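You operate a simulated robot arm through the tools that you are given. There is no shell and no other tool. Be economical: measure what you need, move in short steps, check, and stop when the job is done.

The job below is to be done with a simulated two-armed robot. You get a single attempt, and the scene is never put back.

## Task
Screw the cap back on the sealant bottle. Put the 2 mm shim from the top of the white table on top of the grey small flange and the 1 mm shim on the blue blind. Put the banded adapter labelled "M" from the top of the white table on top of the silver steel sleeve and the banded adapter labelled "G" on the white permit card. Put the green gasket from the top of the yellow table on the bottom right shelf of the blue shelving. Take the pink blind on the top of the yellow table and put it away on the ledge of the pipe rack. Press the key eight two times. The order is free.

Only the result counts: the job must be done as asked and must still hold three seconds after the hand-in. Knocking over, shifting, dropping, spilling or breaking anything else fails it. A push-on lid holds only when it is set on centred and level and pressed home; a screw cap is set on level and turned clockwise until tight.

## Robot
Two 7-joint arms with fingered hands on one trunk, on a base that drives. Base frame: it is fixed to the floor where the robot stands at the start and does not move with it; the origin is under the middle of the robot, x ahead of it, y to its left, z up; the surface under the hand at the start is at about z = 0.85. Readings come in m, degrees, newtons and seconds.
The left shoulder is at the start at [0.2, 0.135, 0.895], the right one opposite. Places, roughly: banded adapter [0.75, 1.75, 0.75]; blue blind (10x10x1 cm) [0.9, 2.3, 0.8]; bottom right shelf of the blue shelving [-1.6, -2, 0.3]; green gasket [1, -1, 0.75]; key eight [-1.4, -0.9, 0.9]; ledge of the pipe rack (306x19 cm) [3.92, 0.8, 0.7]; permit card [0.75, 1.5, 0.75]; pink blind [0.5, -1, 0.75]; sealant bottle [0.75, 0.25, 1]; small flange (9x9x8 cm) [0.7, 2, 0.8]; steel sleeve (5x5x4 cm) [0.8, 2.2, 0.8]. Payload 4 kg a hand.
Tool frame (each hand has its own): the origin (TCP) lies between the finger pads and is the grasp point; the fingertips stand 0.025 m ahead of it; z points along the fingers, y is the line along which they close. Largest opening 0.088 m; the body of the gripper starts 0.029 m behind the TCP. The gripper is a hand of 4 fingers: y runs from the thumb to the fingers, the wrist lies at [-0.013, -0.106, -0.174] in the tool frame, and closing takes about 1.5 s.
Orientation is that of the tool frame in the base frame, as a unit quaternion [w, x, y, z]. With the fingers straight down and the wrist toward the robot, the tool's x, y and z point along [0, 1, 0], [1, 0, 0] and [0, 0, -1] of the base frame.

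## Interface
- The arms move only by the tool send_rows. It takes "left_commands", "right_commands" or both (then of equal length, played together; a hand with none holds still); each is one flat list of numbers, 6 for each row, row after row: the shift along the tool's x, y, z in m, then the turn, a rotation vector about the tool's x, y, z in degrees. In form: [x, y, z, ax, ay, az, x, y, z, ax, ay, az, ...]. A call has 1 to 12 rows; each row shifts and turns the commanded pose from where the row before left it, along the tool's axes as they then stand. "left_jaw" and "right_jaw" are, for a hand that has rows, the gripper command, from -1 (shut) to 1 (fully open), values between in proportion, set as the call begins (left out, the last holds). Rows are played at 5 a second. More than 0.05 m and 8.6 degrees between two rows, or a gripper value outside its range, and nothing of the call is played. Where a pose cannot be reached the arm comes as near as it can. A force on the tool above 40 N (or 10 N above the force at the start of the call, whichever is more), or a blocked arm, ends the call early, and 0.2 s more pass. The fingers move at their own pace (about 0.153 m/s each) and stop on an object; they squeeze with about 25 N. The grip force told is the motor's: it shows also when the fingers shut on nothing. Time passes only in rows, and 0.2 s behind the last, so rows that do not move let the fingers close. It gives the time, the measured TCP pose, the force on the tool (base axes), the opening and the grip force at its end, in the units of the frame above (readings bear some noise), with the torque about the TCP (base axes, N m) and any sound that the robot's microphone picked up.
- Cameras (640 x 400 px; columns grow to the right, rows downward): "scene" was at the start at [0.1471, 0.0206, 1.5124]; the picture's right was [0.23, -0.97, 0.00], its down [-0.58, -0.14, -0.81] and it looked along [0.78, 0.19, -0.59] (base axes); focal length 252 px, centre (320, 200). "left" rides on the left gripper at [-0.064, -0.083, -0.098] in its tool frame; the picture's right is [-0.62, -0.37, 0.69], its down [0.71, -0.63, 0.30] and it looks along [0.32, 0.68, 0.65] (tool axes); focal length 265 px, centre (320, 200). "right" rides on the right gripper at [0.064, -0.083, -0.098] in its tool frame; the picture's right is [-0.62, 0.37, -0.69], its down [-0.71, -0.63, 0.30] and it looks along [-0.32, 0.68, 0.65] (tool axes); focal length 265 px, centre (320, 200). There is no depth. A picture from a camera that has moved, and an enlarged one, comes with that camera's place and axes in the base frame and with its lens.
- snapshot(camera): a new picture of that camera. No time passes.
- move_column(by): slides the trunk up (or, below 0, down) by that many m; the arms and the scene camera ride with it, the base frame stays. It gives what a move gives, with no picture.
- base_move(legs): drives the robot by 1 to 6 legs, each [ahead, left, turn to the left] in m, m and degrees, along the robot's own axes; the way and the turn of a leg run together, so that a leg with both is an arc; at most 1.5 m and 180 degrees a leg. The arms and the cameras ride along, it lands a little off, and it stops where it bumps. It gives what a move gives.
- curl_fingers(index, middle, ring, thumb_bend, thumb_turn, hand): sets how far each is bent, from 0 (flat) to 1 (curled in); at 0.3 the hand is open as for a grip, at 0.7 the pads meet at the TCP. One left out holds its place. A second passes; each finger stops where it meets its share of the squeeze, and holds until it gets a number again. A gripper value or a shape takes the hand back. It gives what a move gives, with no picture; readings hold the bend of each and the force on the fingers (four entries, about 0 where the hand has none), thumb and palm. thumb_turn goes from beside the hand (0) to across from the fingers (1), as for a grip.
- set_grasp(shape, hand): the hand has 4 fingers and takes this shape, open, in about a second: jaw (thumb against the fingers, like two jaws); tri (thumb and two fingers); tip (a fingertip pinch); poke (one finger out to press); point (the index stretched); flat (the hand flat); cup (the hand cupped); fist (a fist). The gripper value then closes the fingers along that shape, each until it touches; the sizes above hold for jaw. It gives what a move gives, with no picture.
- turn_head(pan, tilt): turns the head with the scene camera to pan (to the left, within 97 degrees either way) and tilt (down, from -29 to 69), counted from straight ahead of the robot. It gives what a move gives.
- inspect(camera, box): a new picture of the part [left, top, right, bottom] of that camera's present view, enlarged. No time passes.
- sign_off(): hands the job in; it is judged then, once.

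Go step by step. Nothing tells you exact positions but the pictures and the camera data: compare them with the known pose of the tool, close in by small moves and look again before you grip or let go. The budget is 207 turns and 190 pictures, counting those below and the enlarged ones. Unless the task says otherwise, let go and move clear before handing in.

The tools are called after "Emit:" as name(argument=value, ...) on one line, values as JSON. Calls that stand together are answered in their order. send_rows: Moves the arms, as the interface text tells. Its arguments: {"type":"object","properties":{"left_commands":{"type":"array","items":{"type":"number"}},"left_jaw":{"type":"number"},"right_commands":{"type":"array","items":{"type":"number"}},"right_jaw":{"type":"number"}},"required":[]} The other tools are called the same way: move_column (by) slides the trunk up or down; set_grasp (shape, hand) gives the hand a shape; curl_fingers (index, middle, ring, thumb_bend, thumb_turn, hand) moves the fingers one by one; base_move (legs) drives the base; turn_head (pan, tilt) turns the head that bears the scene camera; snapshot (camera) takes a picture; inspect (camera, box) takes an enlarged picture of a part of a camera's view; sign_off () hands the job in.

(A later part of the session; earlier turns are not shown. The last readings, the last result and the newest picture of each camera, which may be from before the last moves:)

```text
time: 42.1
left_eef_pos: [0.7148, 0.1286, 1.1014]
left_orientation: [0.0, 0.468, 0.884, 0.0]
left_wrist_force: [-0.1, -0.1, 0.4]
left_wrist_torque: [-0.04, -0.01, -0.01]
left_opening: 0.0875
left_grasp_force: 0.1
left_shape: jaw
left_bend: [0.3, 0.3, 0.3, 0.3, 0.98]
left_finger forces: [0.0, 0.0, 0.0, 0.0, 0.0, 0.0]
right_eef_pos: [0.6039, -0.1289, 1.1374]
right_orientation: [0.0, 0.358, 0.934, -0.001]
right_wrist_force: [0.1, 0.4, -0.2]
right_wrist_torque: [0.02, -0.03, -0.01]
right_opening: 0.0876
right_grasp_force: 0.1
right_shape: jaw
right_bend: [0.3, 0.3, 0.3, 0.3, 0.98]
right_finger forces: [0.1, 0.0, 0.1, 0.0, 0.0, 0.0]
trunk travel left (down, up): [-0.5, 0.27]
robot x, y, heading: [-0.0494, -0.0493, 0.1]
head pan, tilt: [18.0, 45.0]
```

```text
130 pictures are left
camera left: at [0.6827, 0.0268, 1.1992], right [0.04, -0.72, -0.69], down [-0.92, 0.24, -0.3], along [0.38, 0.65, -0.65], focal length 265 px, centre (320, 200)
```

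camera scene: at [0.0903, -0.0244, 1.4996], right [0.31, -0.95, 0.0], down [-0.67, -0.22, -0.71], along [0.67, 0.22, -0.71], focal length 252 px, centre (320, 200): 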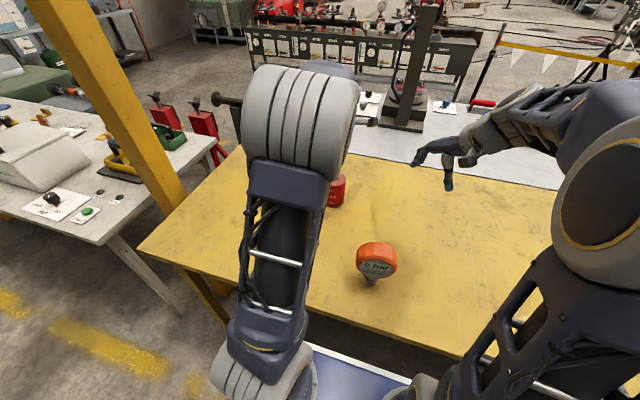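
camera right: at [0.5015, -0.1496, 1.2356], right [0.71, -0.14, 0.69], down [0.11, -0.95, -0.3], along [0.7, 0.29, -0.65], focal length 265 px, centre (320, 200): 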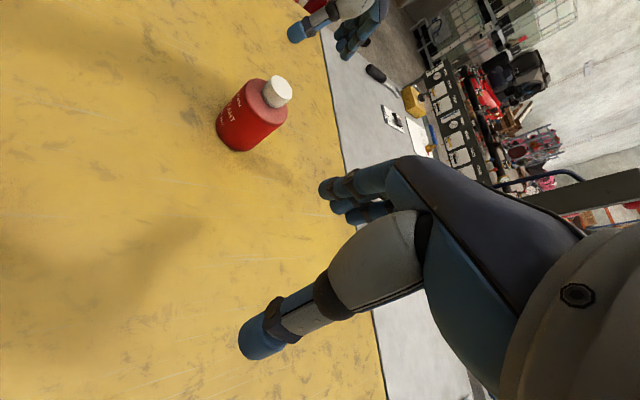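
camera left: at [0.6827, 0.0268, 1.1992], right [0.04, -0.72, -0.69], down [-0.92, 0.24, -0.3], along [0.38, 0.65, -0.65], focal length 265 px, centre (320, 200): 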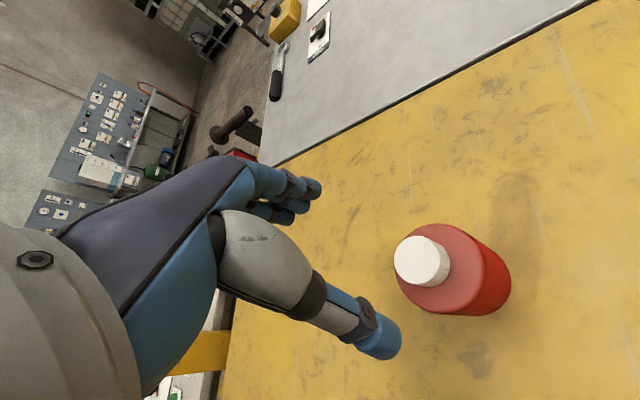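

I shift about 6 mm to re-centre on the cap and go down.

Emit:
send_rows(left_commands=[-0.006, -0.001, 0.03, 0, 0, 0, 0, 0, 0.04, 0, 0, 0, 0, 0, 0.034, 0, 0, 0])

Emit:
snapshot(camera="left")

Emit:
inspect(camera="right", box=[200, 40, 340, 140])

```text
time: 42.9
left_eef_pos: [0.7174, 0.1238, 0.9973]
left_orientation: [0.001, 0.469, 0.883, -0.001]
left_wrist_force: [-1.2, 0.0, 0.4]
left_wrist_torque: [0.0, -0.01, -0.01]
left_opening: 0.0875
left_grasp_force: 0.2
left_shape: jaw
left_bend: [0.3, 0.3, 0.3, 0.3, 0.98]
left_finger forces: [0.0, 0.0, 0.0, 0.1, 0.1, 0.0]
right_eef_pos: [0.6062, -0.1294, 1.138]
right_orientation: [0.001, 0.359, 0.933, 0.0]
right_wrist_force: [-0.6, -0.3, 0.5]
right_wrist_torque: [-0.01, -0.03, 0.0]
right_opening: 0.0876
right_grasp_force: 0.0
right_shape: jaw
right_bend: [0.3, 0.3, 0.3, 0.3, 0.98]
right_finger forces: [0.1, 0.0, 0.0, 0.1, 0.0, 0.0]
trunk travel left (down, up): [-0.5, 0.27]
robot x, y, heading: [-0.0529, -0.0505, 0.0]
head pan, tilt: [18.0, 45.0]
```

```text
129 pictures are left
camera left: at [0.6853, 0.021, 1.0955], right [0.04, -0.72, -0.69], down [-0.92, 0.24, -0.31], along [0.39, 0.65, -0.65], focal length 265 px, centre (320, 200)
```

left: 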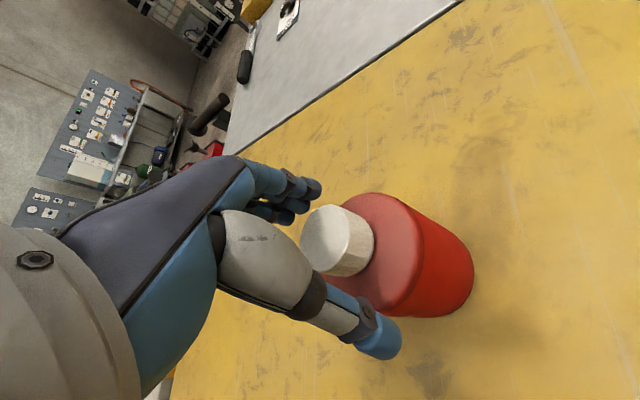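

```text
4.00 times, centred on (270, 90) of right
camera zoom: at [0.5011, -0.1494, 1.2359], right [0.71, -0.14, 0.69], down [0.11, -0.95, -0.3], along [0.7, 0.29, -0.65], focal length 1062 px, centre (520, 640)
```

zoom: 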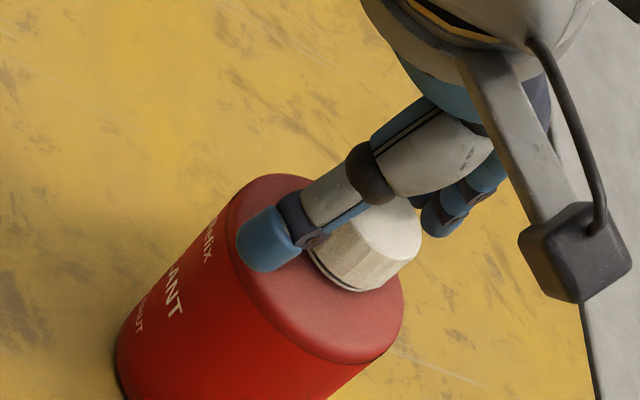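

Alignment matches the former grips. Close, press lightly, and turn.

Emit:
send_rows(left_commands=[0, 0, 0, 0, 0, 0, 0, 0, 0, 0, 0, 0, 0, 0, 0, 0, 0, 0, 0, 0, 0, 0, 0, 0, 0, 0, 0, 0, 0, 0, 0, 0, 0, 0, 0, 0, 0, 0, 0, 0, 0, 0], left_jaw=-1)

Emit:
send_rows(left_commands=[0, 0, 0.002, 0, 0, 0, 0, 0, 0, 0, 0, 8, 0, 0, 0, 0, 0, 8, 0, 0, 0, 0, 0, 8, 0, 0, 0, 0, 0, 8, 0, 0, 0, 0, 0, 8, 0, 0, 0, 0, 0, 8, 0, 0, 0, 0, 0, 8])

Emit:
inspect(camera="right", box=[200, 40, 340, 140])

```text
time: 44.5
left_eef_pos: [0.7172, 0.1231, 0.9978]
left_orientation: [0.0, 0.47, 0.883, 0.0]
left_wrist_force: [-1.0, -0.2, -1.1]
left_wrist_torque: [0.01, 0.06, 0.01]
left_opening: 0.0321
left_grasp_force: 25.0
left_shape: jaw
left_bend: [0.74, 0.45, 0.47, 0.75, 1.0]
left_finger forces: [13.4, 7.0, 0.0, 0.1, 21.5, 0.0]
right_eef_pos: [0.6041, -0.1296, 1.1368]
right_orientation: [0.0, 0.358, 0.934, -0.001]
right_wrist_force: [-0.4, 0.6, 0.2]
right_wrist_torque: [0.03, 0.03, 0.0]
right_opening: 0.0879
right_grasp_force: 0.0
right_shape: jaw
right_bend: [0.3, 0.3, 0.3, 0.3, 0.98]
right_finger forces: [0.1, 0.1, 0.0, 0.0, 0.0, 0.0]
trunk travel left (down, up): [-0.5, 0.27]
robot x, y, heading: [-0.0477, -0.0507, -0.2]
head pan, tilt: [18.0, 45.0]
```

```text
time: 46.3
left_eef_pos: [0.7158, 0.1226, 0.9958]
left_orientation: [0.0, 0.829, 0.56, 0.0]
left_wrist_force: [2.6, 0.1, 2.1]
left_wrist_torque: [0.01, -0.09, 0.02]
left_opening: 0.0323
left_grasp_force: 25.2
left_shape: jaw
left_bend: [0.74, 0.45, 0.47, 0.76, 1.0]
left_finger forces: [15.6, 8.2, 0.0, 0.1, 21.6, 0.1]
right_eef_pos: [0.605, -0.1298, 1.138]
right_orientation: [0.0, 0.358, 0.934, 0.0]
right_wrist_force: [0.8, 0.5, 0.4]
right_wrist_torque: [0.02, -0.01, 0.02]
right_opening: 0.0877
right_grasp_force: 0.1
right_shape: jaw
right_bend: [0.3, 0.3, 0.3, 0.3, 0.98]
right_finger forces: [0.1, 0.0, 0.0, 0.1, 0.0, 0.0]
trunk travel left (down, up): [-0.5, 0.27]
robot x, y, heading: [-0.0521, -0.0523, 0.2]
head pan, tilt: [18.0, 45.0]
```

```text
4.00 times, centred on (270, 90) of right
camera zoom: at [0.5012, -0.1498, 1.2357], right [0.71, -0.14, 0.69], down [0.11, -0.95, -0.3], along [0.7, 0.29, -0.65], focal length 1062 px, centre (520, 640)
```

zoom: 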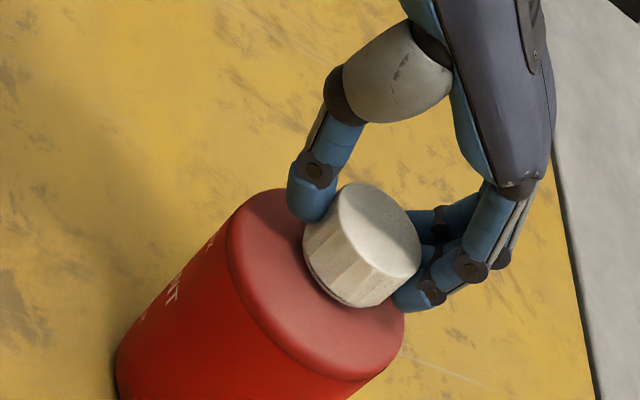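

The bottle turns along again without pressure. I press harder and turn on to feel the torque.

Emit:
send_rows(left_commands=[0, 0, 0.0015, 0, 0, 0, 0, 0, 0.0015, 0, 0, 0, 0, 0, 0, 0, 0, 8, 0, 0, 0, 0, 0, 8, 0, 0, 0, 0, 0, 8])

Emit:
inspect(camera="right", box=[200, 40, 340, 140])

```text
time: 47.5
left_eef_pos: [0.7171, 0.1224, 0.9941]
left_orientation: [0.0, 0.927, 0.374, 0.001]
left_wrist_force: [5.3, 4.7, 19.2]
left_wrist_torque: [-0.04, -0.29, 0.12]
left_opening: 0.0333
left_grasp_force: 25.1
left_shape: jaw
left_bend: [0.74, 0.44, 0.47, 0.76, 1.0]
left_finger forces: [15.1, 11.0, 0.0, 0.0, 25.2, 0.1]
right_eef_pos: [0.6046, -0.1296, 1.1374]
right_orientation: [0.0, 0.358, 0.934, 0.0]
right_wrist_force: [0.2, -0.9, 0.2]
right_wrist_torque: [-0.01, 0.0, -0.01]
right_opening: 0.0877
right_grasp_force: 0.1
right_shape: jaw
right_bend: [0.3, 0.3, 0.3, 0.3, 0.98]
right_finger forces: [0.0, 0.0, 0.0, 0.1, 0.0, 0.1]
trunk travel left (down, up): [-0.5, 0.27]
robot x, y, heading: [-0.0484, -0.0467, 0.1]
head pan, tilt: [18.0, 45.0]
```

```text
4.00 times, centred on (270, 90) of right
camera zoom: at [0.5009, -0.1495, 1.236], right [0.71, -0.14, 0.69], down [0.11, -0.95, -0.3], along [0.7, 0.29, -0.65], focal length 1062 px, centre (520, 640)
```

zoom: 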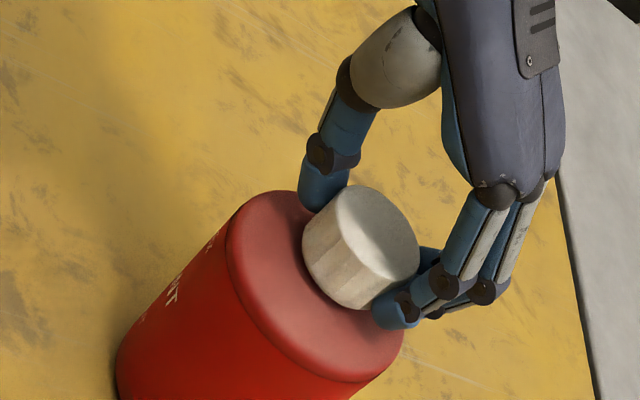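

Under pressure the cap turns on the thread at about 0.12 Nm drag and is coming down slowly. I continue the stroke.

Emit:
send_rows(left_commands=[0, 0, 0.0005, 0, 0, 8, 0, 0, 0, 0, 0, 8, 0, 0, 0, 0, 0, 8, 0, 0, 0.0005, 0, 0, 8, 0, 0, 0, 0, 0, 6])

Emit:
inspect(camera="right", box=[200, 40, 340, 140])

```text
time: 48.7
left_eef_pos: [0.7172, 0.1216, 0.9936]
left_orientation: [0.001, 0.999, 0.051, 0.001]
left_wrist_force: [9.2, 2.3, 25.2]
left_wrist_torque: [-0.21, -0.26, 0.13]
left_opening: 0.0335
left_grasp_force: 25.2
left_shape: jaw
left_bend: [0.74, 0.44, 0.47, 0.76, 1.0]
left_finger forces: [13.8, 11.2, 0.0, 0.0, 26.8, 0.0]
right_eef_pos: [0.6049, -0.1297, 1.1376]
right_orientation: [0.0, 0.359, 0.933, 0.0]
right_wrist_force: [0.1, -0.4, -0.4]
right_wrist_torque: [0.02, -0.02, -0.03]
right_opening: 0.0877
right_grasp_force: 0.1
right_shape: jaw
right_bend: [0.3, 0.3, 0.3, 0.3, 0.98]
right_finger forces: [0.0, 0.1, 0.1, 0.1, 0.0, 0.1]
trunk travel left (down, up): [-0.5, 0.27]
robot x, y, heading: [-0.0494, -0.0505, -0.0]
head pan, tilt: [18.0, 45.0]
```

```text
4.00 times, centred on (270, 90) of right
camera zoom: at [0.5009, -0.1495, 1.236], right [0.71, -0.14, 0.69], down [0.11, -0.95, -0.3], along [0.7, 0.29, -0.65], focal length 1062 px, centre (520, 640)
```

zoom: 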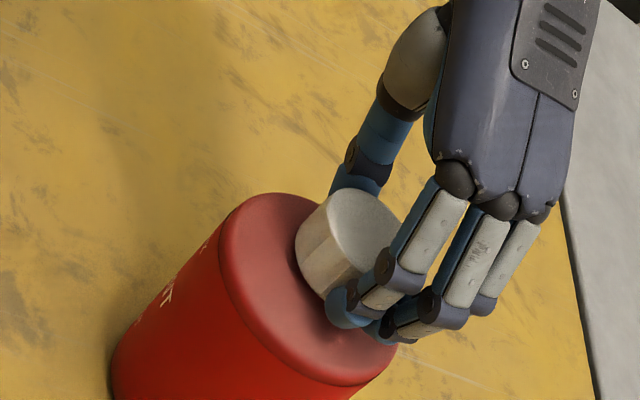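

I regrip for another stroke: open, lift 3 cm, wind back, lower.

Emit:
send_rows(left_commands=[0, 0, -0.003, 0, 0, 0, 0, 0, 0, 0, 0, 0, 0, 0, 0, 0, 0, 0, 0, 0, 0, 0, 0, 0, 0, 0, -0.035, 0, 0, 0, 0, 0, 0, 0, 0, -8, 0, 0, 0, 0, 0, -8, 0, 0, 0, 0, 0, -8, 0, 0, 0, 0, 0, -8, 0, 0, 0, 0, 0, -8, 0, 0, 0, 0, 0, -8, 0, 0, 0, 0, 0, -8], left_jaw=1)

Emit:
inspect(camera="right", box=[200, 40, 340, 140])

Emit:
send_rows(left_commands=[0, 0, 0, 0, 0, -8, 0, 0, 0, 0, 0, -8, 0, 0, 0, 0, 0, -8, 0, 0, 0, 0, 0, -8, 0, 0, 0, 0, 0, -8, 0, 0, 0, 0, 0, -8, 0, 0, 0, 0, 0, -8, 0, 0, 0, 0, 0, -8])

Emit:
snapshot(camera="left")

```text
time: 51.3
left_eef_pos: [0.7162, 0.122, 1.0296]
left_orientation: [0.0, 0.856, 0.517, 0.0]
left_wrist_force: [0.2, -0.2, -0.6]
left_wrist_torque: [-0.02, -0.02, 0.02]
left_opening: 0.0876
left_grasp_force: 0.1
left_shape: jaw
left_bend: [0.3, 0.3, 0.3, 0.3, 0.98]
left_finger forces: [0.1, 0.1, 0.0, 0.0, 0.0, 0.1]
right_eef_pos: [0.6059, -0.1301, 1.1372]
right_orientation: [0.0, 0.358, 0.934, 0.0]
right_wrist_force: [-0.8, -0.1, -0.6]
right_wrist_torque: [0.0, 0.01, 0.02]
right_opening: 0.0878
right_grasp_force: 0.1
right_shape: jaw
right_bend: [0.3, 0.3, 0.3, 0.3, 0.98]
right_finger forces: [0.0, 0.0, 0.0, 0.0, 0.0, 0.0]
trunk travel left (down, up): [-0.5, 0.27]
robot x, y, heading: [-0.0493, -0.047, -0.1]
head pan, tilt: [18.0, 45.0]
```

```text
4.00 times, centred on (270, 90) of right
camera zoom: at [0.5013, -0.1493, 1.2357], right [0.71, -0.14, 0.69], down [0.11, -0.95, -0.3], along [0.7, 0.29, -0.65], focal length 1062 px, centre (520, 640)
```

zoom: 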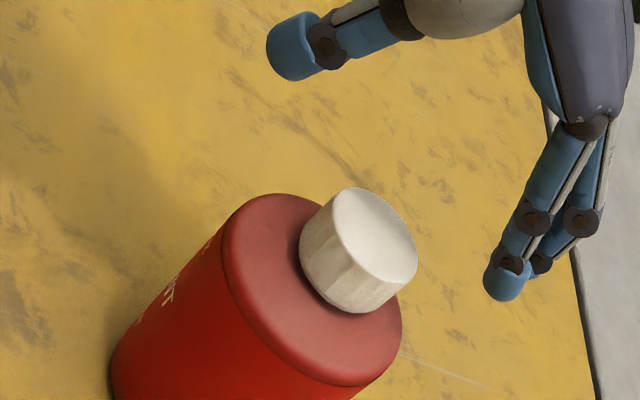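

```text
time: 53.1
left_eef_pos: [0.7174, 0.1221, 1.0298]
left_orientation: [0.0, 0.453, 0.892, 0.0]
left_wrist_force: [0.7, -1.4, -0.9]
left_wrist_torque: [0.04, 0.01, 0.0]
left_opening: 0.0877
left_grasp_force: 0.0
left_shape: jaw
left_bend: [0.3, 0.3, 0.3, 0.3, 0.98]
left_finger forces: [0.0, 0.0, 0.0, 0.1, 0.0, 0.1]
right_eef_pos: [0.6064, -0.1292, 1.1369]
right_orientation: [-0.001, 0.357, 0.934, 0.0]
right_wrist_force: [1.0, 0.2, 0.1]
right_wrist_torque: [-0.02, 0.02, -0.01]
right_opening: 0.0875
right_grasp_force: 0.0
right_shape: jaw
right_bend: [0.3, 0.3, 0.3, 0.3, 0.98]
right_finger forces: [0.1, 0.0, 0.0, 0.1, 0.0, 0.0]
trunk travel left (down, up): [-0.5, 0.27]
robot x, y, heading: [-0.0479, -0.0421, 0.1]
head pan, tilt: [18.0, 45.0]
```

```text
123 pictures are left
camera left: at [0.6883, 0.0197, 1.1275], right [0.07, -0.72, -0.69], down [-0.93, 0.2, -0.3], along [0.36, 0.67, -0.65], focal length 265 px, centre (320, 200)
```

left: 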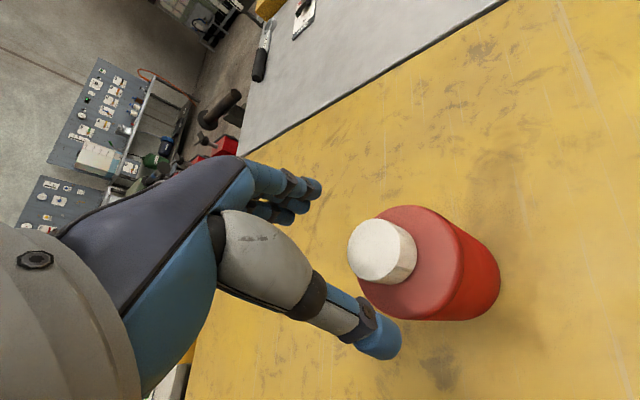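

The dark gap under the cap is gone, so it has come down. One more stroke to be sure it is tight.

Emit:
send_rows(left_commands=[-0.004, -0.002, 0.017, 0, 0, 0, 0, 0, 0.018, 0, 0, 0])

Emit:
snapshot(camera="left")

Emit:
send_rows(left_commands=[0, 0, 0, 0, 0, 0, 0, 0, 0, 0, 0, 0, 0, 0, 0, 0, 0, 0, 0, 0, 0, 0, 0, 0, 0, 0, 0, 0, 0, 0, 0, 0, 0, 0, 0, 0, 0, 0, 0, 0, 0, 0], left_jaw=-1)

Emit:
inspect(camera="right", box=[200, 40, 340, 140])

```text
time: 53.7
left_eef_pos: [0.7187, 0.1175, 0.9944]
left_orientation: [0.0, 0.453, 0.891, 0.0]
left_wrist_force: [-0.4, -1.0, 0.7]
left_wrist_torque: [0.02, 0.02, 0.02]
left_opening: 0.0878
left_grasp_force: 0.1
left_shape: jaw
left_bend: [0.3, 0.3, 0.3, 0.3, 0.98]
left_finger forces: [0.0, 0.1, 0.0, 0.0, 0.0, 0.0]
right_eef_pos: [0.605, -0.1289, 1.1367]
right_orientation: [0.0, 0.359, 0.933, 0.0]
right_wrist_force: [-0.3, -0.5, -0.3]
right_wrist_torque: [0.0, 0.0, 0.0]
right_opening: 0.0875
right_grasp_force: 0.1
right_shape: jaw
right_bend: [0.3, 0.3, 0.3, 0.3, 0.98]
right_finger forces: [0.0, 0.1, 0.0, 0.1, 0.0, 0.0]
trunk travel left (down, up): [-0.5, 0.27]
robot x, y, heading: [-0.0519, -0.0487, 0.2]
head pan, tilt: [18.0, 45.0]
```

```text
122 pictures are left
camera left: at [0.6888, 0.0152, 1.0927], right [0.07, -0.72, -0.69], down [-0.93, 0.21, -0.31], along [0.36, 0.66, -0.65], focal length 265 px, centre (320, 200)
```

left: 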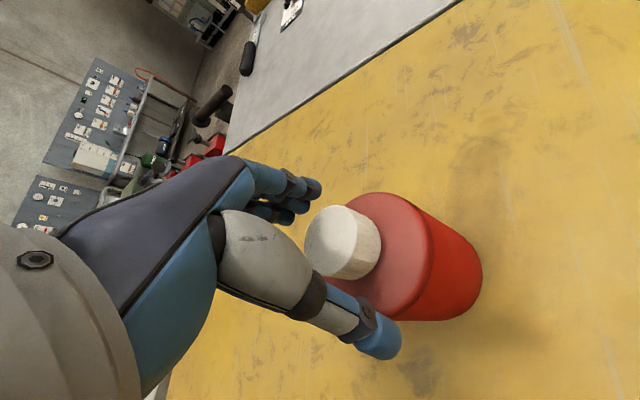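

```text
time: 55.3
left_eef_pos: [0.7183, 0.1183, 0.9949]
left_orientation: [0.0, 0.454, 0.891, 0.0]
left_wrist_force: [-1.7, 0.1, -0.3]
left_wrist_torque: [0.04, -0.02, -0.01]
left_opening: 0.03
left_grasp_force: 24.7
left_shape: jaw
left_bend: [0.74, 0.53, 0.56, 0.74, 1.0]
left_finger forces: [14.0, 6.0, 0.0, 0.1, 21.4, 0.0]
right_eef_pos: [0.6065, -0.1302, 1.1367]
right_orientation: [0.0, 0.358, 0.934, 0.0]
right_wrist_force: [0.4, -0.6, 0.1]
right_wrist_torque: [0.01, 0.03, -0.01]
right_opening: 0.0878
right_grasp_force: 0.1
right_shape: jaw
right_bend: [0.3, 0.3, 0.3, 0.3, 0.98]
right_finger forces: [0.0, 0.1, 0.0, 0.0, 0.1, 0.1]
trunk travel left (down, up): [-0.5, 0.27]
robot x, y, heading: [-0.0484, -0.0505, -0.3]
head pan, tilt: [18.0, 45.0]
```

```text
4.00 times, centred on (270, 90) of right
camera zoom: at [0.5012, -0.1495, 1.2357], right [0.71, -0.14, 0.69], down [0.11, -0.95, -0.3], along [0.7, 0.29, -0.65], focal length 1062 px, centre (520, 640)
```

zoom: 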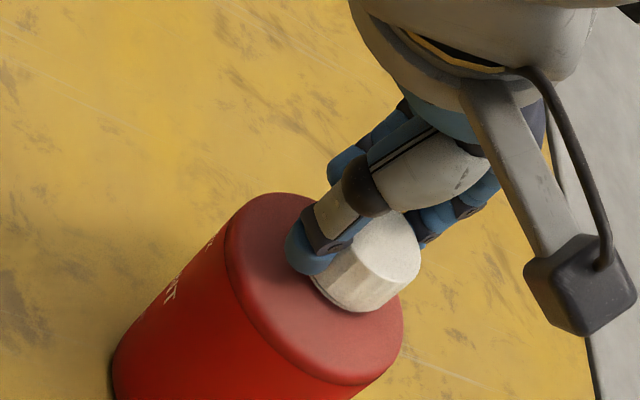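

Gripped. I press to about 20 N first and then turn.

Emit:
send_rows(left_commands=[0, 0, 0.0015, 0, 0, 0, 0, 0, 0.0015, 0, 0, 0, 0, 0, 0.0005, 0, 0, 8, 0, 0, 0, 0, 0, 8, 0, 0, 0, 0, 0, 8, 0, 0, 0, 0, 0, 8, 0, 0, 0, 0, 0, 8])

Emit:
inspect(camera="right", box=[200, 40, 340, 140])

Emit:
send_rows(left_commands=[0, 0, 0, 0, 0, 8, 0, 0, 0, 0, 0, 8, 0, 0, 0, 0, 0, 8, 0, 0, 0, 0, 0, 8])

Emit:
inspect(camera="right", box=[200, 40, 340, 140])

```text
time: 56.9
left_eef_pos: [0.7173, 0.1176, 0.9912]
left_orientation: [0.0, 0.733, 0.681, 0.001]
left_wrist_force: [0.8, 2.8, 11.3]
left_wrist_torque: [0.07, -0.1, 0.13]
left_opening: 0.0309
left_grasp_force: 24.4
left_shape: jaw
left_bend: [0.74, 0.55, 0.56, 0.76, 0.97]
left_finger forces: [17.9, 6.7, 0.1, 0.0, 21.0, 0.0]
right_eef_pos: [0.6049, -0.1295, 1.1373]
right_orientation: [-0.001, 0.359, 0.934, 0.0]
right_wrist_force: [-0.6, -0.5, -0.2]
right_wrist_torque: [-0.02, -0.02, -0.02]
right_opening: 0.0874
right_grasp_force: 0.0
right_shape: jaw
right_bend: [0.3, 0.3, 0.3, 0.3, 0.98]
right_finger forces: [0.0, 0.0, 0.0, 0.0, 0.0, 0.1]
trunk travel left (down, up): [-0.5, 0.27]
robot x, y, heading: [-0.0502, -0.0543, 0.3]
head pan, tilt: [18.0, 45.0]
```

```text
4.00 times, centred on (270, 90) of right
camera zoom: at [0.501, -0.1498, 1.2358], right [0.71, -0.14, 0.69], down [0.11, -0.95, -0.3], along [0.7, 0.29, -0.65], focal length 1062 px, centre (520, 640)
```

zoom: 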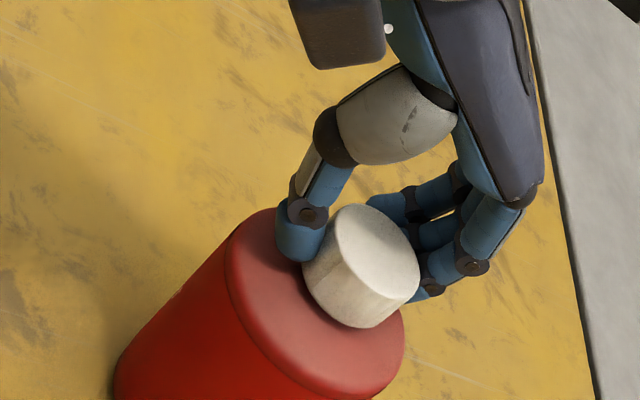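

```text
time: 57.9
left_eef_pos: [0.7166, 0.1168, 0.9915]
left_orientation: [0.0, 0.892, 0.452, 0.0]
left_wrist_force: [1.0, 0.6, 8.7]
left_wrist_torque: [-0.08, -0.1, 0.18]
left_opening: 0.0308
left_grasp_force: 25.1
left_shape: jaw
left_bend: [0.74, 0.56, 0.56, 0.77, 0.95]
left_finger forces: [18.4, 4.7, 0.1, 0.0, 20.5, 0.0]
right_eef_pos: [0.6048, -0.1298, 1.1363]
right_orientation: [-0.001, 0.358, 0.934, 0.0]
right_wrist_force: [0.3, 0.1, -0.4]
right_wrist_torque: [0.0, 0.01, 0.01]
right_opening: 0.0879
right_grasp_force: 0.1
right_shape: jaw
right_bend: [0.3, 0.3, 0.3, 0.3, 0.98]
right_finger forces: [0.1, 0.1, 0.0, 0.1, 0.1, 0.1]
trunk travel left (down, up): [-0.5, 0.27]
robot x, y, heading: [-0.0458, -0.0501, -0.2]
head pan, tilt: [18.0, 45.0]
```

```text
4.00 times, centred on (270, 90) of right
camera zoom: at [0.501, -0.1497, 1.2358], right [0.71, -0.14, 0.69], down [0.11, -0.95, -0.3], along [0.7, 0.29, -0.65], focal length 1062 px, centre (520, 640)
```

zoom: 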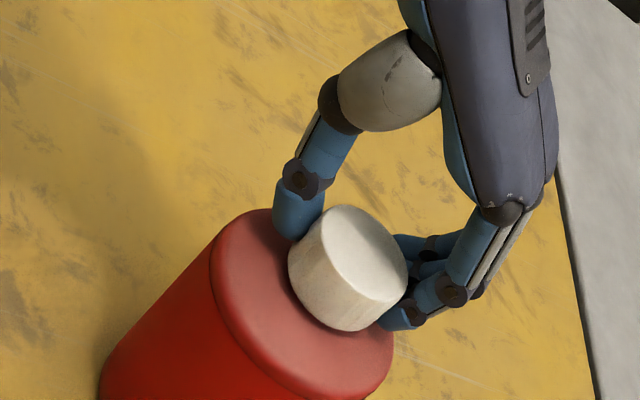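

Torque has climbed to 0.18 Nm and the bottle turns along, so it is nearly tight. I press more and turn to confirm.

Emit:
send_rows(left_commands=[0, 0, 0.002, 0, 0, 0, 0, 0, 0.001, 0, 0, 8, 0, 0, 0, 0, 0, 8, 0, 0, 0, 0, 0, 8])

Emit:
inspect(camera="right", box=[200, 40, 340, 140])

```text
time: 58.9
left_eef_pos: [0.7174, 0.1174, 0.9893]
left_orientation: [0.0, 0.966, 0.257, 0.0]
left_wrist_force: [1.1, -0.5, 18.1]
left_wrist_torque: [-0.25, -0.09, 0.24]
left_opening: 0.0309
left_grasp_force: 24.7
left_shape: jaw
left_bend: [0.74, 0.57, 0.56, 0.78, 0.93]
left_finger forces: [21.2, 5.9, 0.1, 0.1, 22.0, 0.1]
right_eef_pos: [0.6056, -0.1308, 1.1384]
right_orientation: [0.001, 0.358, 0.934, 0.0]
right_wrist_force: [0.4, -0.2, -0.2]
right_wrist_torque: [0.06, 0.0, -0.02]
right_opening: 0.0877
right_grasp_force: 0.0
right_shape: jaw
right_bend: [0.3, 0.3, 0.3, 0.3, 0.98]
right_finger forces: [0.1, 0.1, 0.1, 0.0, 0.0, 0.0]
trunk travel left (down, up): [-0.5, 0.27]
robot x, y, heading: [-0.049, -0.0516, 0.1]
head pan, tilt: [18.0, 45.0]
```

```text
4.00 times, centred on (270, 90) of right
camera zoom: at [0.5009, -0.1497, 1.236], right [0.71, -0.14, 0.69], down [0.11, -0.95, -0.3], along [0.7, 0.29, -0.65], focal length 1062 px, centre (520, 640)
```

zoom: 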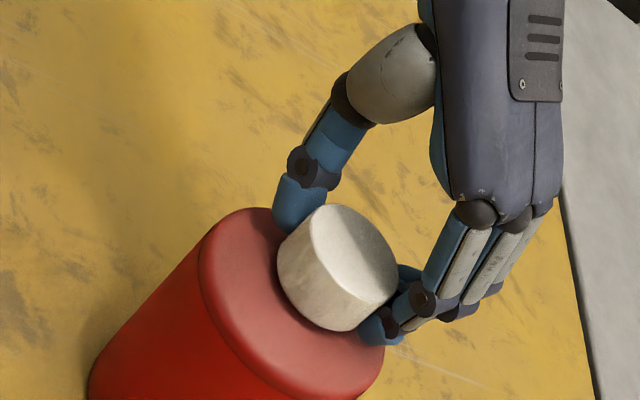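

Torque doubled to 0.24 Nm at the same pressure and the bottle turns with the cap, so the cap is tight. I release and move the hand clear, then look left toward the white table.

Emit:
send_rows(left_commands=[0, 0, -0.004, 0, 0, 0, 0, 0, 0, 0, 0, 0, 0, 0, 0, 0, 0, 0, 0, 0, 0, 0, 0, 0, 0, 0, 0, 0, 0, 0, 0, 0, -0.03, 0, 0, 0, 0, 0, -0.045, 0, 0, 0, 0, 0, -0.045, 0, 0, 0, 0, 0, -0.045, 0, 0, 0], left_jaw=1)

Emit:
inspect(camera="right", box=[200, 40, 340, 140])

Emit:
turn_head(pan=80, tilt=35)

Emit:
snapshot(camera="scene")

```text
time: 60.9
left_eef_pos: [0.7166, 0.1186, 1.1599]
left_orientation: [0.0, 0.966, 0.259, 0.0]
left_wrist_force: [-0.3, -0.9, -0.8]
left_wrist_torque: [-0.02, -0.01, 0.0]
left_opening: 0.0877
left_grasp_force: 0.1
left_shape: jaw
left_bend: [0.3, 0.3, 0.3, 0.3, 0.98]
left_finger forces: [0.0, 0.0, 0.0, 0.1, 0.0, 0.1]
right_eef_pos: [0.6054, -0.1291, 1.137]
right_orientation: [0.0, 0.358, 0.934, 0.0]
right_wrist_force: [0.2, 0.4, 0.5]
right_wrist_torque: [0.01, 0.0, -0.01]
right_opening: 0.0876
right_grasp_force: 0.0
right_shape: jaw
right_bend: [0.3, 0.3, 0.3, 0.3, 0.98]
right_finger forces: [0.1, 0.0, 0.0, 0.0, 0.0, 0.0]
trunk travel left (down, up): [-0.5, 0.27]
robot x, y, heading: [-0.0487, -0.0523, -0.1]
head pan, tilt: [18.0, 45.0]
```

```text
4.00 times, centred on (270, 90) of right
camera zoom: at [0.5014, -0.1493, 1.2356], right [0.71, -0.14, 0.69], down [0.11, -0.95, -0.3], along [0.7, 0.29, -0.65], focal length 1062 px, centre (520, 640)
```

zoom: 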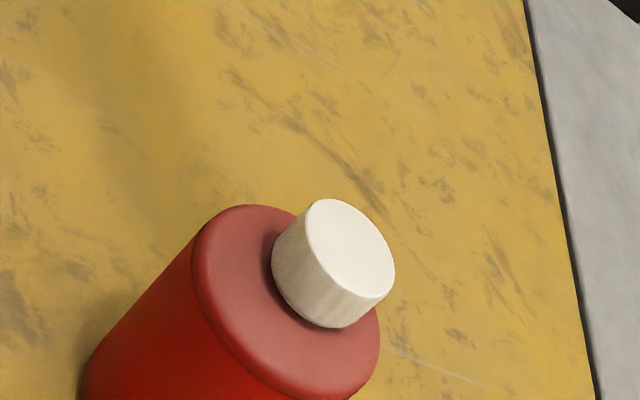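

```text
time: 62.3
left_eef_pos: [0.7167, 0.117, 1.1585]
left_orientation: [0.0, 0.966, 0.258, 0.0]
left_wrist_force: [-0.2, -0.8, -0.1]
left_wrist_torque: [-0.02, 0.03, 0.0]
left_opening: 0.0879
left_grasp_force: 0.0
left_shape: jaw
left_bend: [0.3, 0.3, 0.3, 0.3, 0.98]
left_finger forces: [0.0, 0.0, 0.1, 0.0, 0.0, 0.1]
right_eef_pos: [0.605, -0.13, 1.1377]
right_orientation: [0.0, 0.358, 0.934, 0.0]
right_wrist_force: [0.6, 0.0, -0.4]
right_wrist_torque: [0.04, -0.01, 0.0]
right_opening: 0.0875
right_grasp_force: 0.1
right_shape: jaw
right_bend: [0.3, 0.3, 0.3, 0.3, 0.98]
right_finger forces: [0.1, 0.0, 0.0, 0.0, 0.1, 0.0]
trunk travel left (down, up): [-0.5, 0.27]
robot x, y, heading: [-0.0492, -0.0463, -0.1]
head pan, tilt: [80.0, 35.0]
```

```text
116 pictures are left
camera scene: at [0.028, 0.0372, 1.5145], right [0.98, -0.17, 0.0], down [-0.1, -0.56, -0.82], along [0.14, 0.81, -0.57], focal length 252 px, centre (320, 200)
```

scene: 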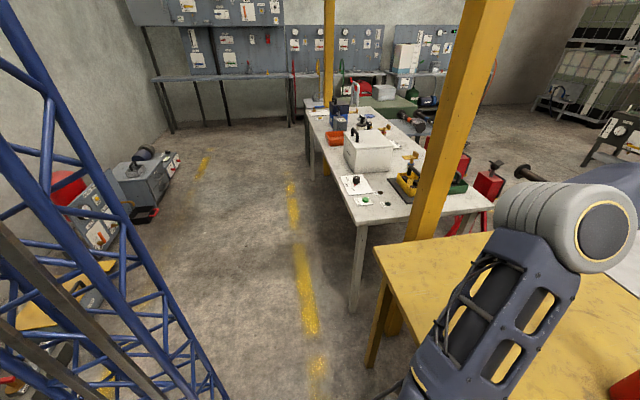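

The bottle stands capped. The white table lies to my left; a blue lattice tower stands near the way, so I look down at the floor on the left.

Emit:
turn_head(pan=97, tilt=60)

Emit:
snapshot(camera="scene")

```text
time: 63.1
left_eef_pos: [0.7165, 0.119, 1.158]
left_orientation: [0.0, 0.966, 0.258, 0.0]
left_wrist_force: [0.0, -0.3, -0.6]
left_wrist_torque: [-0.01, 0.01, 0.05]
left_opening: 0.0876
left_grasp_force: 0.1
left_shape: jaw
left_bend: [0.3, 0.3, 0.3, 0.3, 0.98]
left_finger forces: [0.1, 0.0, 0.1, 0.0, 0.0, 0.0]
right_eef_pos: [0.6059, -0.1305, 1.1381]
right_orientation: [-0.001, 0.358, 0.934, 0.0]
right_wrist_force: [0.3, 0.2, -0.3]
right_wrist_torque: [-0.02, -0.05, 0.0]
right_opening: 0.0876
right_grasp_force: 0.1
right_shape: jaw
right_bend: [0.3, 0.3, 0.3, 0.3, 0.98]
right_finger forces: [0.1, 0.0, 0.0, 0.0, 0.0, 0.1]
trunk travel left (down, up): [-0.5, 0.27]
robot x, y, heading: [-0.0474, -0.0477, -0.0]
head pan, tilt: [97.0, 60.0]
```

```text
115 pictures are left
camera scene: at [0.0046, 0.0167, 1.4802], right [0.99, 0.12, 0.0], down [0.11, -0.86, -0.5], along [-0.06, 0.5, -0.87], focal length 252 px, centre (320, 200)
```

scene: 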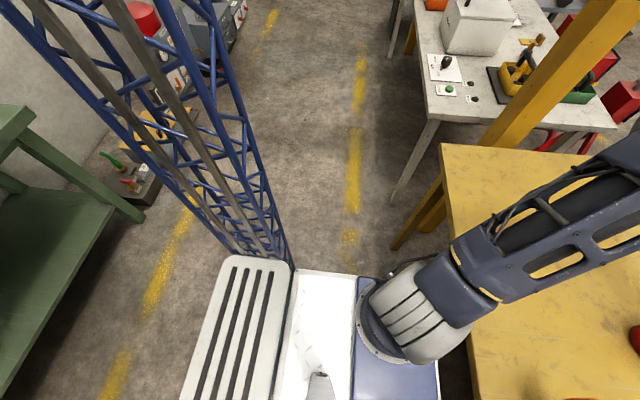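

The blue lattice is part of the robot itself, so the aisle is free. I back off 45 cm, slide left 1.1 m and look at the white table.

Emit:
base_move(legs=[[-0.45, 0, 0], [0, 1.15, 0]])

Emit:
turn_head(pan=25, tilt=38)

Emit:
snapshot(camera="scene")

```text
time: 71.3
left_eef_pos: [0.2686, 1.2752, 1.1592]
left_orientation: [0.0, 0.965, 0.262, 0.0]
left_wrist_force: [-0.6, 1.1, 0.1]
left_wrist_torque: [0.0, 0.0, 0.03]
left_opening: 0.0876
left_grasp_force: 0.0
left_shape: jaw
left_bend: [0.3, 0.3, 0.3, 0.3, 0.98]
left_finger forces: [0.1, 0.0, 0.1, 0.1, 0.0, 0.0]
right_eef_pos: [0.1588, 1.0275, 1.1372]
right_orientation: [0.0, 0.355, 0.935, 0.001]
right_wrist_force: [-0.9, -0.9, -0.5]
right_wrist_torque: [0.04, -0.01, -0.02]
right_opening: 0.0879
right_grasp_force: 0.1
right_shape: jaw
right_bend: [0.3, 0.3, 0.3, 0.3, 0.98]
right_finger forces: [0.0, 0.0, 0.1, 0.0, 0.0, 0.0]
trunk travel left (down, up): [-0.5, 0.27]
robot x, y, heading: [-0.4954, 1.1025, 0.8]
head pan, tilt: [97.0, 60.0]
```

```text
time: 72.8
left_eef_pos: [0.2693, 1.2769, 1.158]
left_orientation: [-0.001, 0.965, 0.262, -0.001]
left_wrist_force: [0.7, 0.7, 0.0]
left_wrist_torque: [-0.02, 0.0, 0.02]
left_opening: 0.0876
left_grasp_force: 0.2
left_shape: jaw
left_bend: [0.3, 0.3, 0.3, 0.3, 0.98]
left_finger forces: [0.0, 0.1, 0.0, 0.1, 0.0, 0.1]
right_eef_pos: [0.1583, 1.0274, 1.1365]
right_orientation: [0.0, 0.355, 0.935, 0.0]
right_wrist_force: [0.6, -0.1, 0.2]
right_wrist_torque: [-0.03, 0.0, 0.0]
right_opening: 0.0876
right_grasp_force: 0.1
right_shape: jaw
right_bend: [0.3, 0.3, 0.3, 0.3, 0.98]
right_finger forces: [0.1, 0.0, 0.0, 0.0, 0.1, 0.0]
trunk travel left (down, up): [-0.5, 0.27]
robot x, y, heading: [-0.4946, 1.1039, 0.5]
head pan, tilt: [25.0, 38.0]
```

```text
114 pictures are left
camera scene: at [-0.3567, 1.1417, 1.5099], right [0.43, -0.9, 0.0], down [-0.56, -0.26, -0.79], along [0.71, 0.34, -0.62], focal length 252 px, centre (320, 200)
```

scene: 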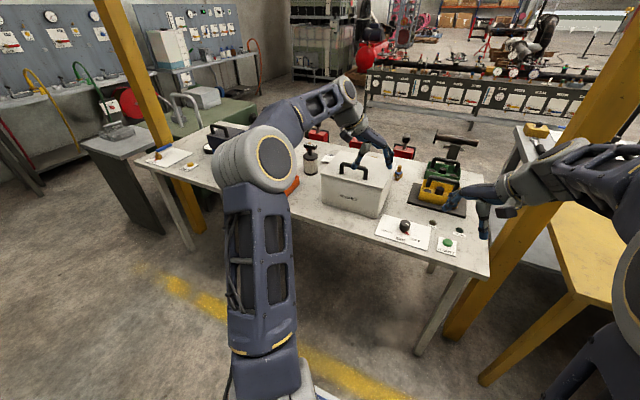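

I zoom into the table's contents.

Emit:
inspect(camera="scene", box=[360, 150, 500, 260])

Emit:
inspect(camera="scene", box=[140, 105, 340, 205])

```text
3.64 times, centred on (430, 205) of scene
camera zoom: at [-0.3567, 1.1417, 1.5099], right [0.43, -0.9, 0.0], down [-0.56, -0.26, -0.79], along [0.71, 0.34, -0.62], focal length 916 px, centre (-80, 182)
```

zoom: 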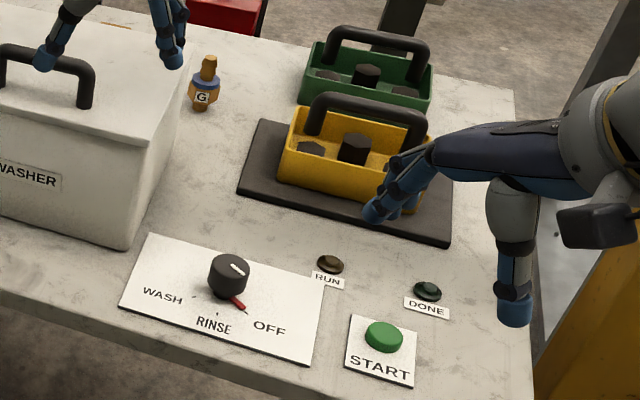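

```text
3.20 times, centred on (240, 155) of scene
camera zoom: at [-0.3567, 1.1417, 1.5099], right [0.43, -0.9, 0.0], down [-0.56, -0.26, -0.79], along [0.71, 0.34, -0.62], focal length 806 px, centre (576, 344)
```

zoom: 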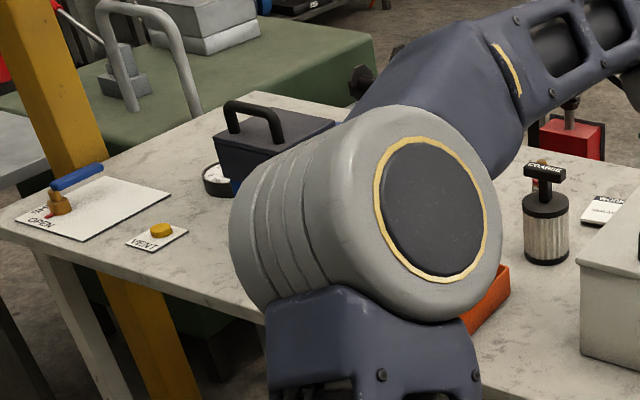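

The table top is at about z = 0.794; adapter G stands near (0.78, 1.25) and the permit card near (0.84, 1.65). The left arm hides the rest, so I slide left 0.7 m and look again.

Emit:
base_move(legs=[[0, 0.75, 0]])

Emit:
turn_head(pan=-8, tilt=36)

Emit:
snapshot(camera="scene")

Emit:
snapshot(camera="left")

```text
time: 76.8
left_eef_pos: [0.2581, 2.0369, 1.1594]
left_orientation: [0.0, 0.964, 0.267, 0.0]
left_wrist_force: [0.0, -0.4, -0.9]
left_wrist_torque: [0.02, 0.0, 0.02]
left_opening: 0.0875
left_grasp_force: 0.1
left_shape: jaw
left_bend: [0.3, 0.3, 0.3, 0.3, 0.98]
left_finger forces: [0.1, 0.1, 0.0, 0.0, 0.1, 0.0]
right_eef_pos: [0.1501, 1.7875, 1.1366]
right_orientation: [-0.001, 0.35, 0.937, 0.0]
right_wrist_force: [0.7, -0.7, -0.7]
right_wrist_torque: [0.03, 0.02, 0.0]
right_opening: 0.0874
right_grasp_force: 0.1
right_shape: jaw
right_bend: [0.3, 0.3, 0.3, 0.3, 0.98]
right_finger forces: [0.1, 0.0, 0.0, 0.0, 0.1, 0.0]
trunk travel left (down, up): [-0.5, 0.27]
robot x, y, heading: [-0.5035, 1.8583, 0.7]
head pan, tilt: [25.0, 38.0]
```

```text
time: 77.8
left_eef_pos: [0.2577, 2.0375, 1.1586]
left_orientation: [0.0, 0.964, 0.266, 0.0]
left_wrist_force: [0.1, 0.0, 0.6]
left_wrist_torque: [0.0, -0.04, -0.02]
left_opening: 0.0878
left_grasp_force: 0.0
left_shape: jaw
left_bend: [0.3, 0.3, 0.3, 0.3, 0.98]
left_finger forces: [0.0, 0.0, 0.0, 0.1, 0.1, 0.0]
right_eef_pos: [0.1506, 1.7885, 1.1367]
right_orientation: [0.0, 0.349, 0.937, 0.0]
right_wrist_force: [-0.4, -0.2, -0.4]
right_wrist_torque: [-0.02, -0.02, -0.02]
right_opening: 0.0879
right_grasp_force: 0.1
right_shape: jaw
right_bend: [0.3, 0.3, 0.3, 0.3, 0.98]
right_finger forces: [0.0, 0.0, 0.0, 0.0, 0.0, 0.0]
trunk travel left (down, up): [-0.5, 0.27]
robot x, y, heading: [-0.5045, 1.8552, 0.7]
head pan, tilt: [-8.0, 36.0]
```

```text
111 pictures are left
camera scene: at [-0.3564, 1.8473, 1.5129], right [-0.12, -0.99, 0.0], down [-0.58, 0.07, -0.81], along [0.8, -0.1, -0.59], focal length 252 px, centre (320, 200)
```

scene: 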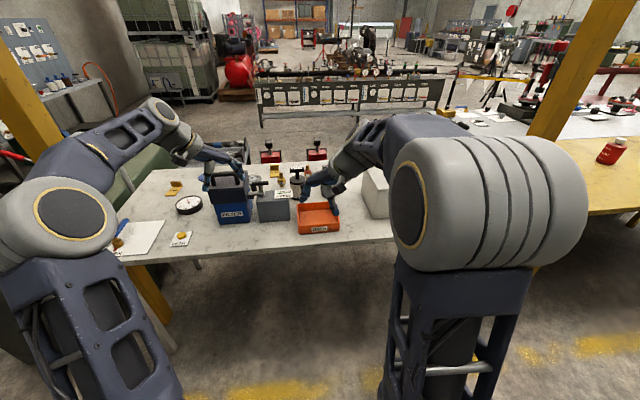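

```text
110 pictures are left
camera left: at [0.1606, 2.0731, 1.2563], right [-0.72, 0.0, -0.69], down [0.29, 0.91, -0.3], along [0.63, -0.42, -0.65], focal length 265 px, centre (320, 200)
```

left: 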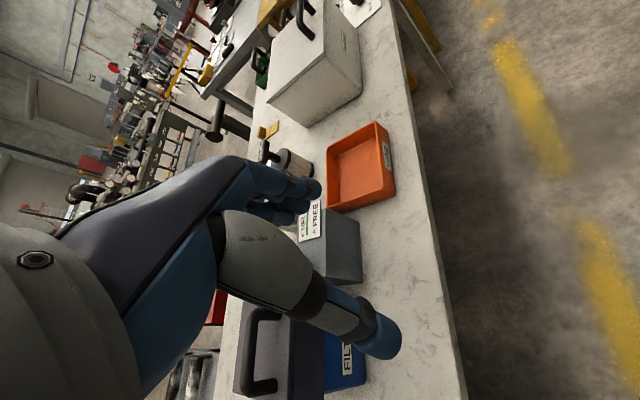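

Emit:
inspect(camera="scene", box=[110, 150, 270, 250])

Emit:
inspect(camera="scene", box=[230, 145, 390, 245])

```text
4.00 times, centred on (190, 200) of scene
camera zoom: at [-0.3564, 1.8473, 1.5129], right [-0.12, -0.99, 0.0], down [-0.58, 0.07, -0.81], along [0.8, -0.1, -0.59], focal length 1008 px, centre (840, 200)
```

zoom: 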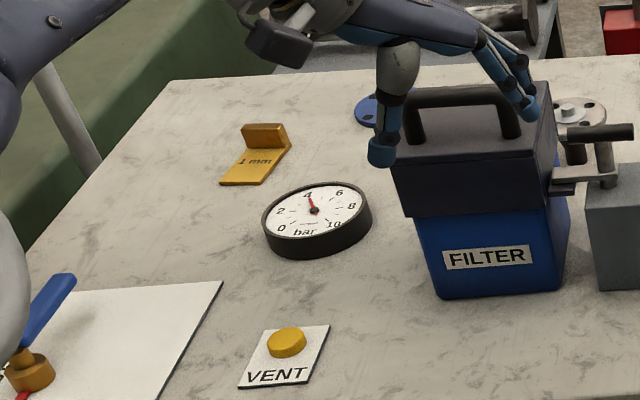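

```text
4.00 times, centred on (310, 195) of scene
camera zoom: at [-0.3564, 1.8473, 1.5129], right [-0.12, -0.99, 0.0], down [-0.58, 0.07, -0.81], along [0.8, -0.1, -0.59], focal length 1008 px, centre (360, 220)
```

zoom: 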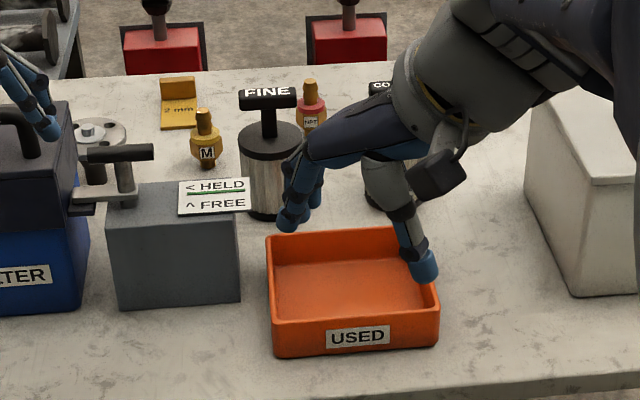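

I found: 2 mm shim near (0.887, 1.946), 1 mm shim near (0.78, 2.45), adapter M near (0.761, 1.908), flange near (0.727, 2.03), blue blind near (0.908, 2.338). I drive up to the table and straighten the left hand.

Emit:
base_move(legs=[[0.48, -0.1, -0.7]])

Emit:
send_rows(left_commands=[0, 0, 0, 0, 0, -8, 0, 0, 0, 0, 0, -8, 0, 0, 0, 0, 0, -8, 0, 0, 0, 0, 0, -8, 0, 0, 0, 0, 0, -8, 0, 0, 0, 0, 0, -8, 0, 0, 0, 0, 0, -8])

Emit:
snapshot(camera="left")

Emit:
turn_head(pan=20, tilt=42)

Emit:
snapshot(camera="scene")

```text
time: 80.7
left_eef_pos: [0.7398, 1.935, 1.1581]
left_orientation: [-0.001, 0.965, 0.263, 0.001]
left_wrist_force: [-0.4, -0.5, -1.3]
left_wrist_torque: [-0.02, 0.01, -0.03]
left_opening: 0.0876
left_grasp_force: 0.1
left_shape: jaw
left_bend: [0.3, 0.3, 0.3, 0.3, 0.98]
left_finger forces: [0.0, 0.0, 0.1, 0.0, 0.0, 0.1]
right_eef_pos: [0.6304, 1.6867, 1.1369]
right_orientation: [0.001, 0.355, 0.935, -0.001]
right_wrist_force: [-1.0, 0.4, -0.3]
right_wrist_torque: [0.03, -0.01, -0.02]
right_opening: 0.0875
right_grasp_force: 0.0
right_shape: jaw
right_bend: [0.3, 0.3, 0.3, 0.3, 0.98]
right_finger forces: [0.0, 0.1, 0.1, 0.0, 0.1, 0.0]
trunk travel left (down, up): [-0.5, 0.27]
robot x, y, heading: [-0.025, 1.7626, 0.4]
head pan, tilt: [-8.0, 36.0]
```

```text
time: 82.3
left_eef_pos: [0.739, 1.9366, 1.1581]
left_orientation: [0.0, 0.728, 0.686, 0.0]
left_wrist_force: [0.8, 0.1, 0.0]
left_wrist_torque: [-0.03, 0.0, -0.02]
left_opening: 0.0874
left_grasp_force: 0.0
left_shape: jaw
left_bend: [0.3, 0.3, 0.3, 0.3, 0.98]
left_finger forces: [0.0, 0.0, 0.0, 0.0, 0.1, 0.0]
right_eef_pos: [0.6301, 1.688, 1.138]
right_orientation: [0.0, 0.355, 0.935, 0.0]
right_wrist_force: [0.0, -0.2, -0.7]
right_wrist_torque: [0.01, -0.01, 0.0]
right_opening: 0.0873
right_grasp_force: 0.2
right_shape: jaw
right_bend: [0.3, 0.3, 0.3, 0.3, 0.98]
right_finger forces: [0.1, 0.0, 0.1, 0.0, 0.0, 0.0]
trunk travel left (down, up): [-0.5, 0.27]
robot x, y, heading: [-0.0243, 1.7598, 0.3]
head pan, tilt: [-8.0, 36.0]
```

```text
107 pictures are left
camera left: at [0.6529, 1.8752, 1.2569], right [-0.4, -0.6, -0.69], down [-0.59, 0.75, -0.3], along [0.7, 0.28, -0.65], focal length 265 px, centre (320, 200)
```

left: 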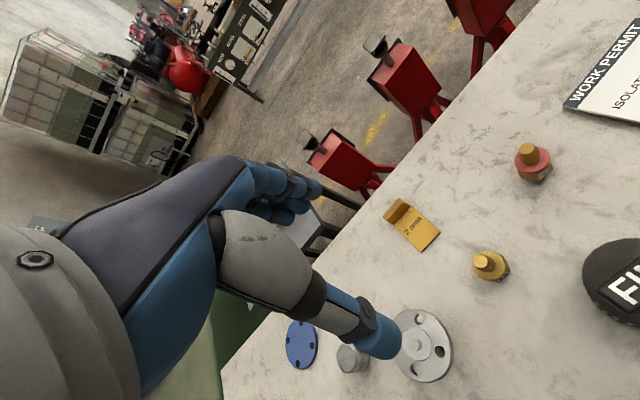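

```text
time: 83.2
left_eef_pos: [0.7379, 1.9343, 1.1588]
left_orientation: [0.0, 0.729, 0.684, 0.0]
left_wrist_force: [1.1, -1.0, 0.7]
left_wrist_torque: [-0.01, 0.0, 0.02]
left_opening: 0.0875
left_grasp_force: 0.2
left_shape: jaw
left_bend: [0.3, 0.3, 0.3, 0.3, 0.98]
left_finger forces: [0.0, 0.1, 0.0, 0.0, 0.0, 0.0]
right_eef_pos: [0.6302, 1.6878, 1.1368]
right_orientation: [0.0, 0.355, 0.935, 0.0]
right_wrist_force: [0.8, -0.3, -0.2]
right_wrist_torque: [-0.02, 0.02, 0.0]
right_opening: 0.0875
right_grasp_force: 0.1
right_shape: jaw
right_bend: [0.3, 0.3, 0.3, 0.3, 0.98]
right_finger forces: [0.0, 0.1, 0.0, 0.0, 0.0, 0.1]
trunk travel left (down, up): [-0.5, 0.27]
robot x, y, heading: [-0.0276, 1.7626, 0.3]
head pan, tilt: [20.0, 42.0]
```

```text
106 pictures are left
camera scene: at [0.1151, 1.7921, 1.504], right [0.35, -0.94, 0.0], down [-0.63, -0.23, -0.74], along [0.7, 0.26, -0.67], focal length 252 px, centre (320, 200)
```

scene: 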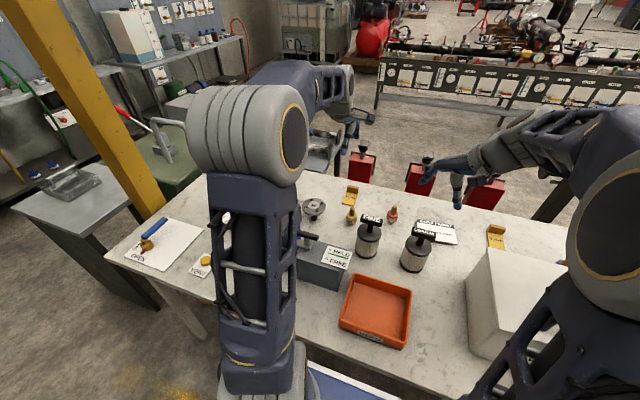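

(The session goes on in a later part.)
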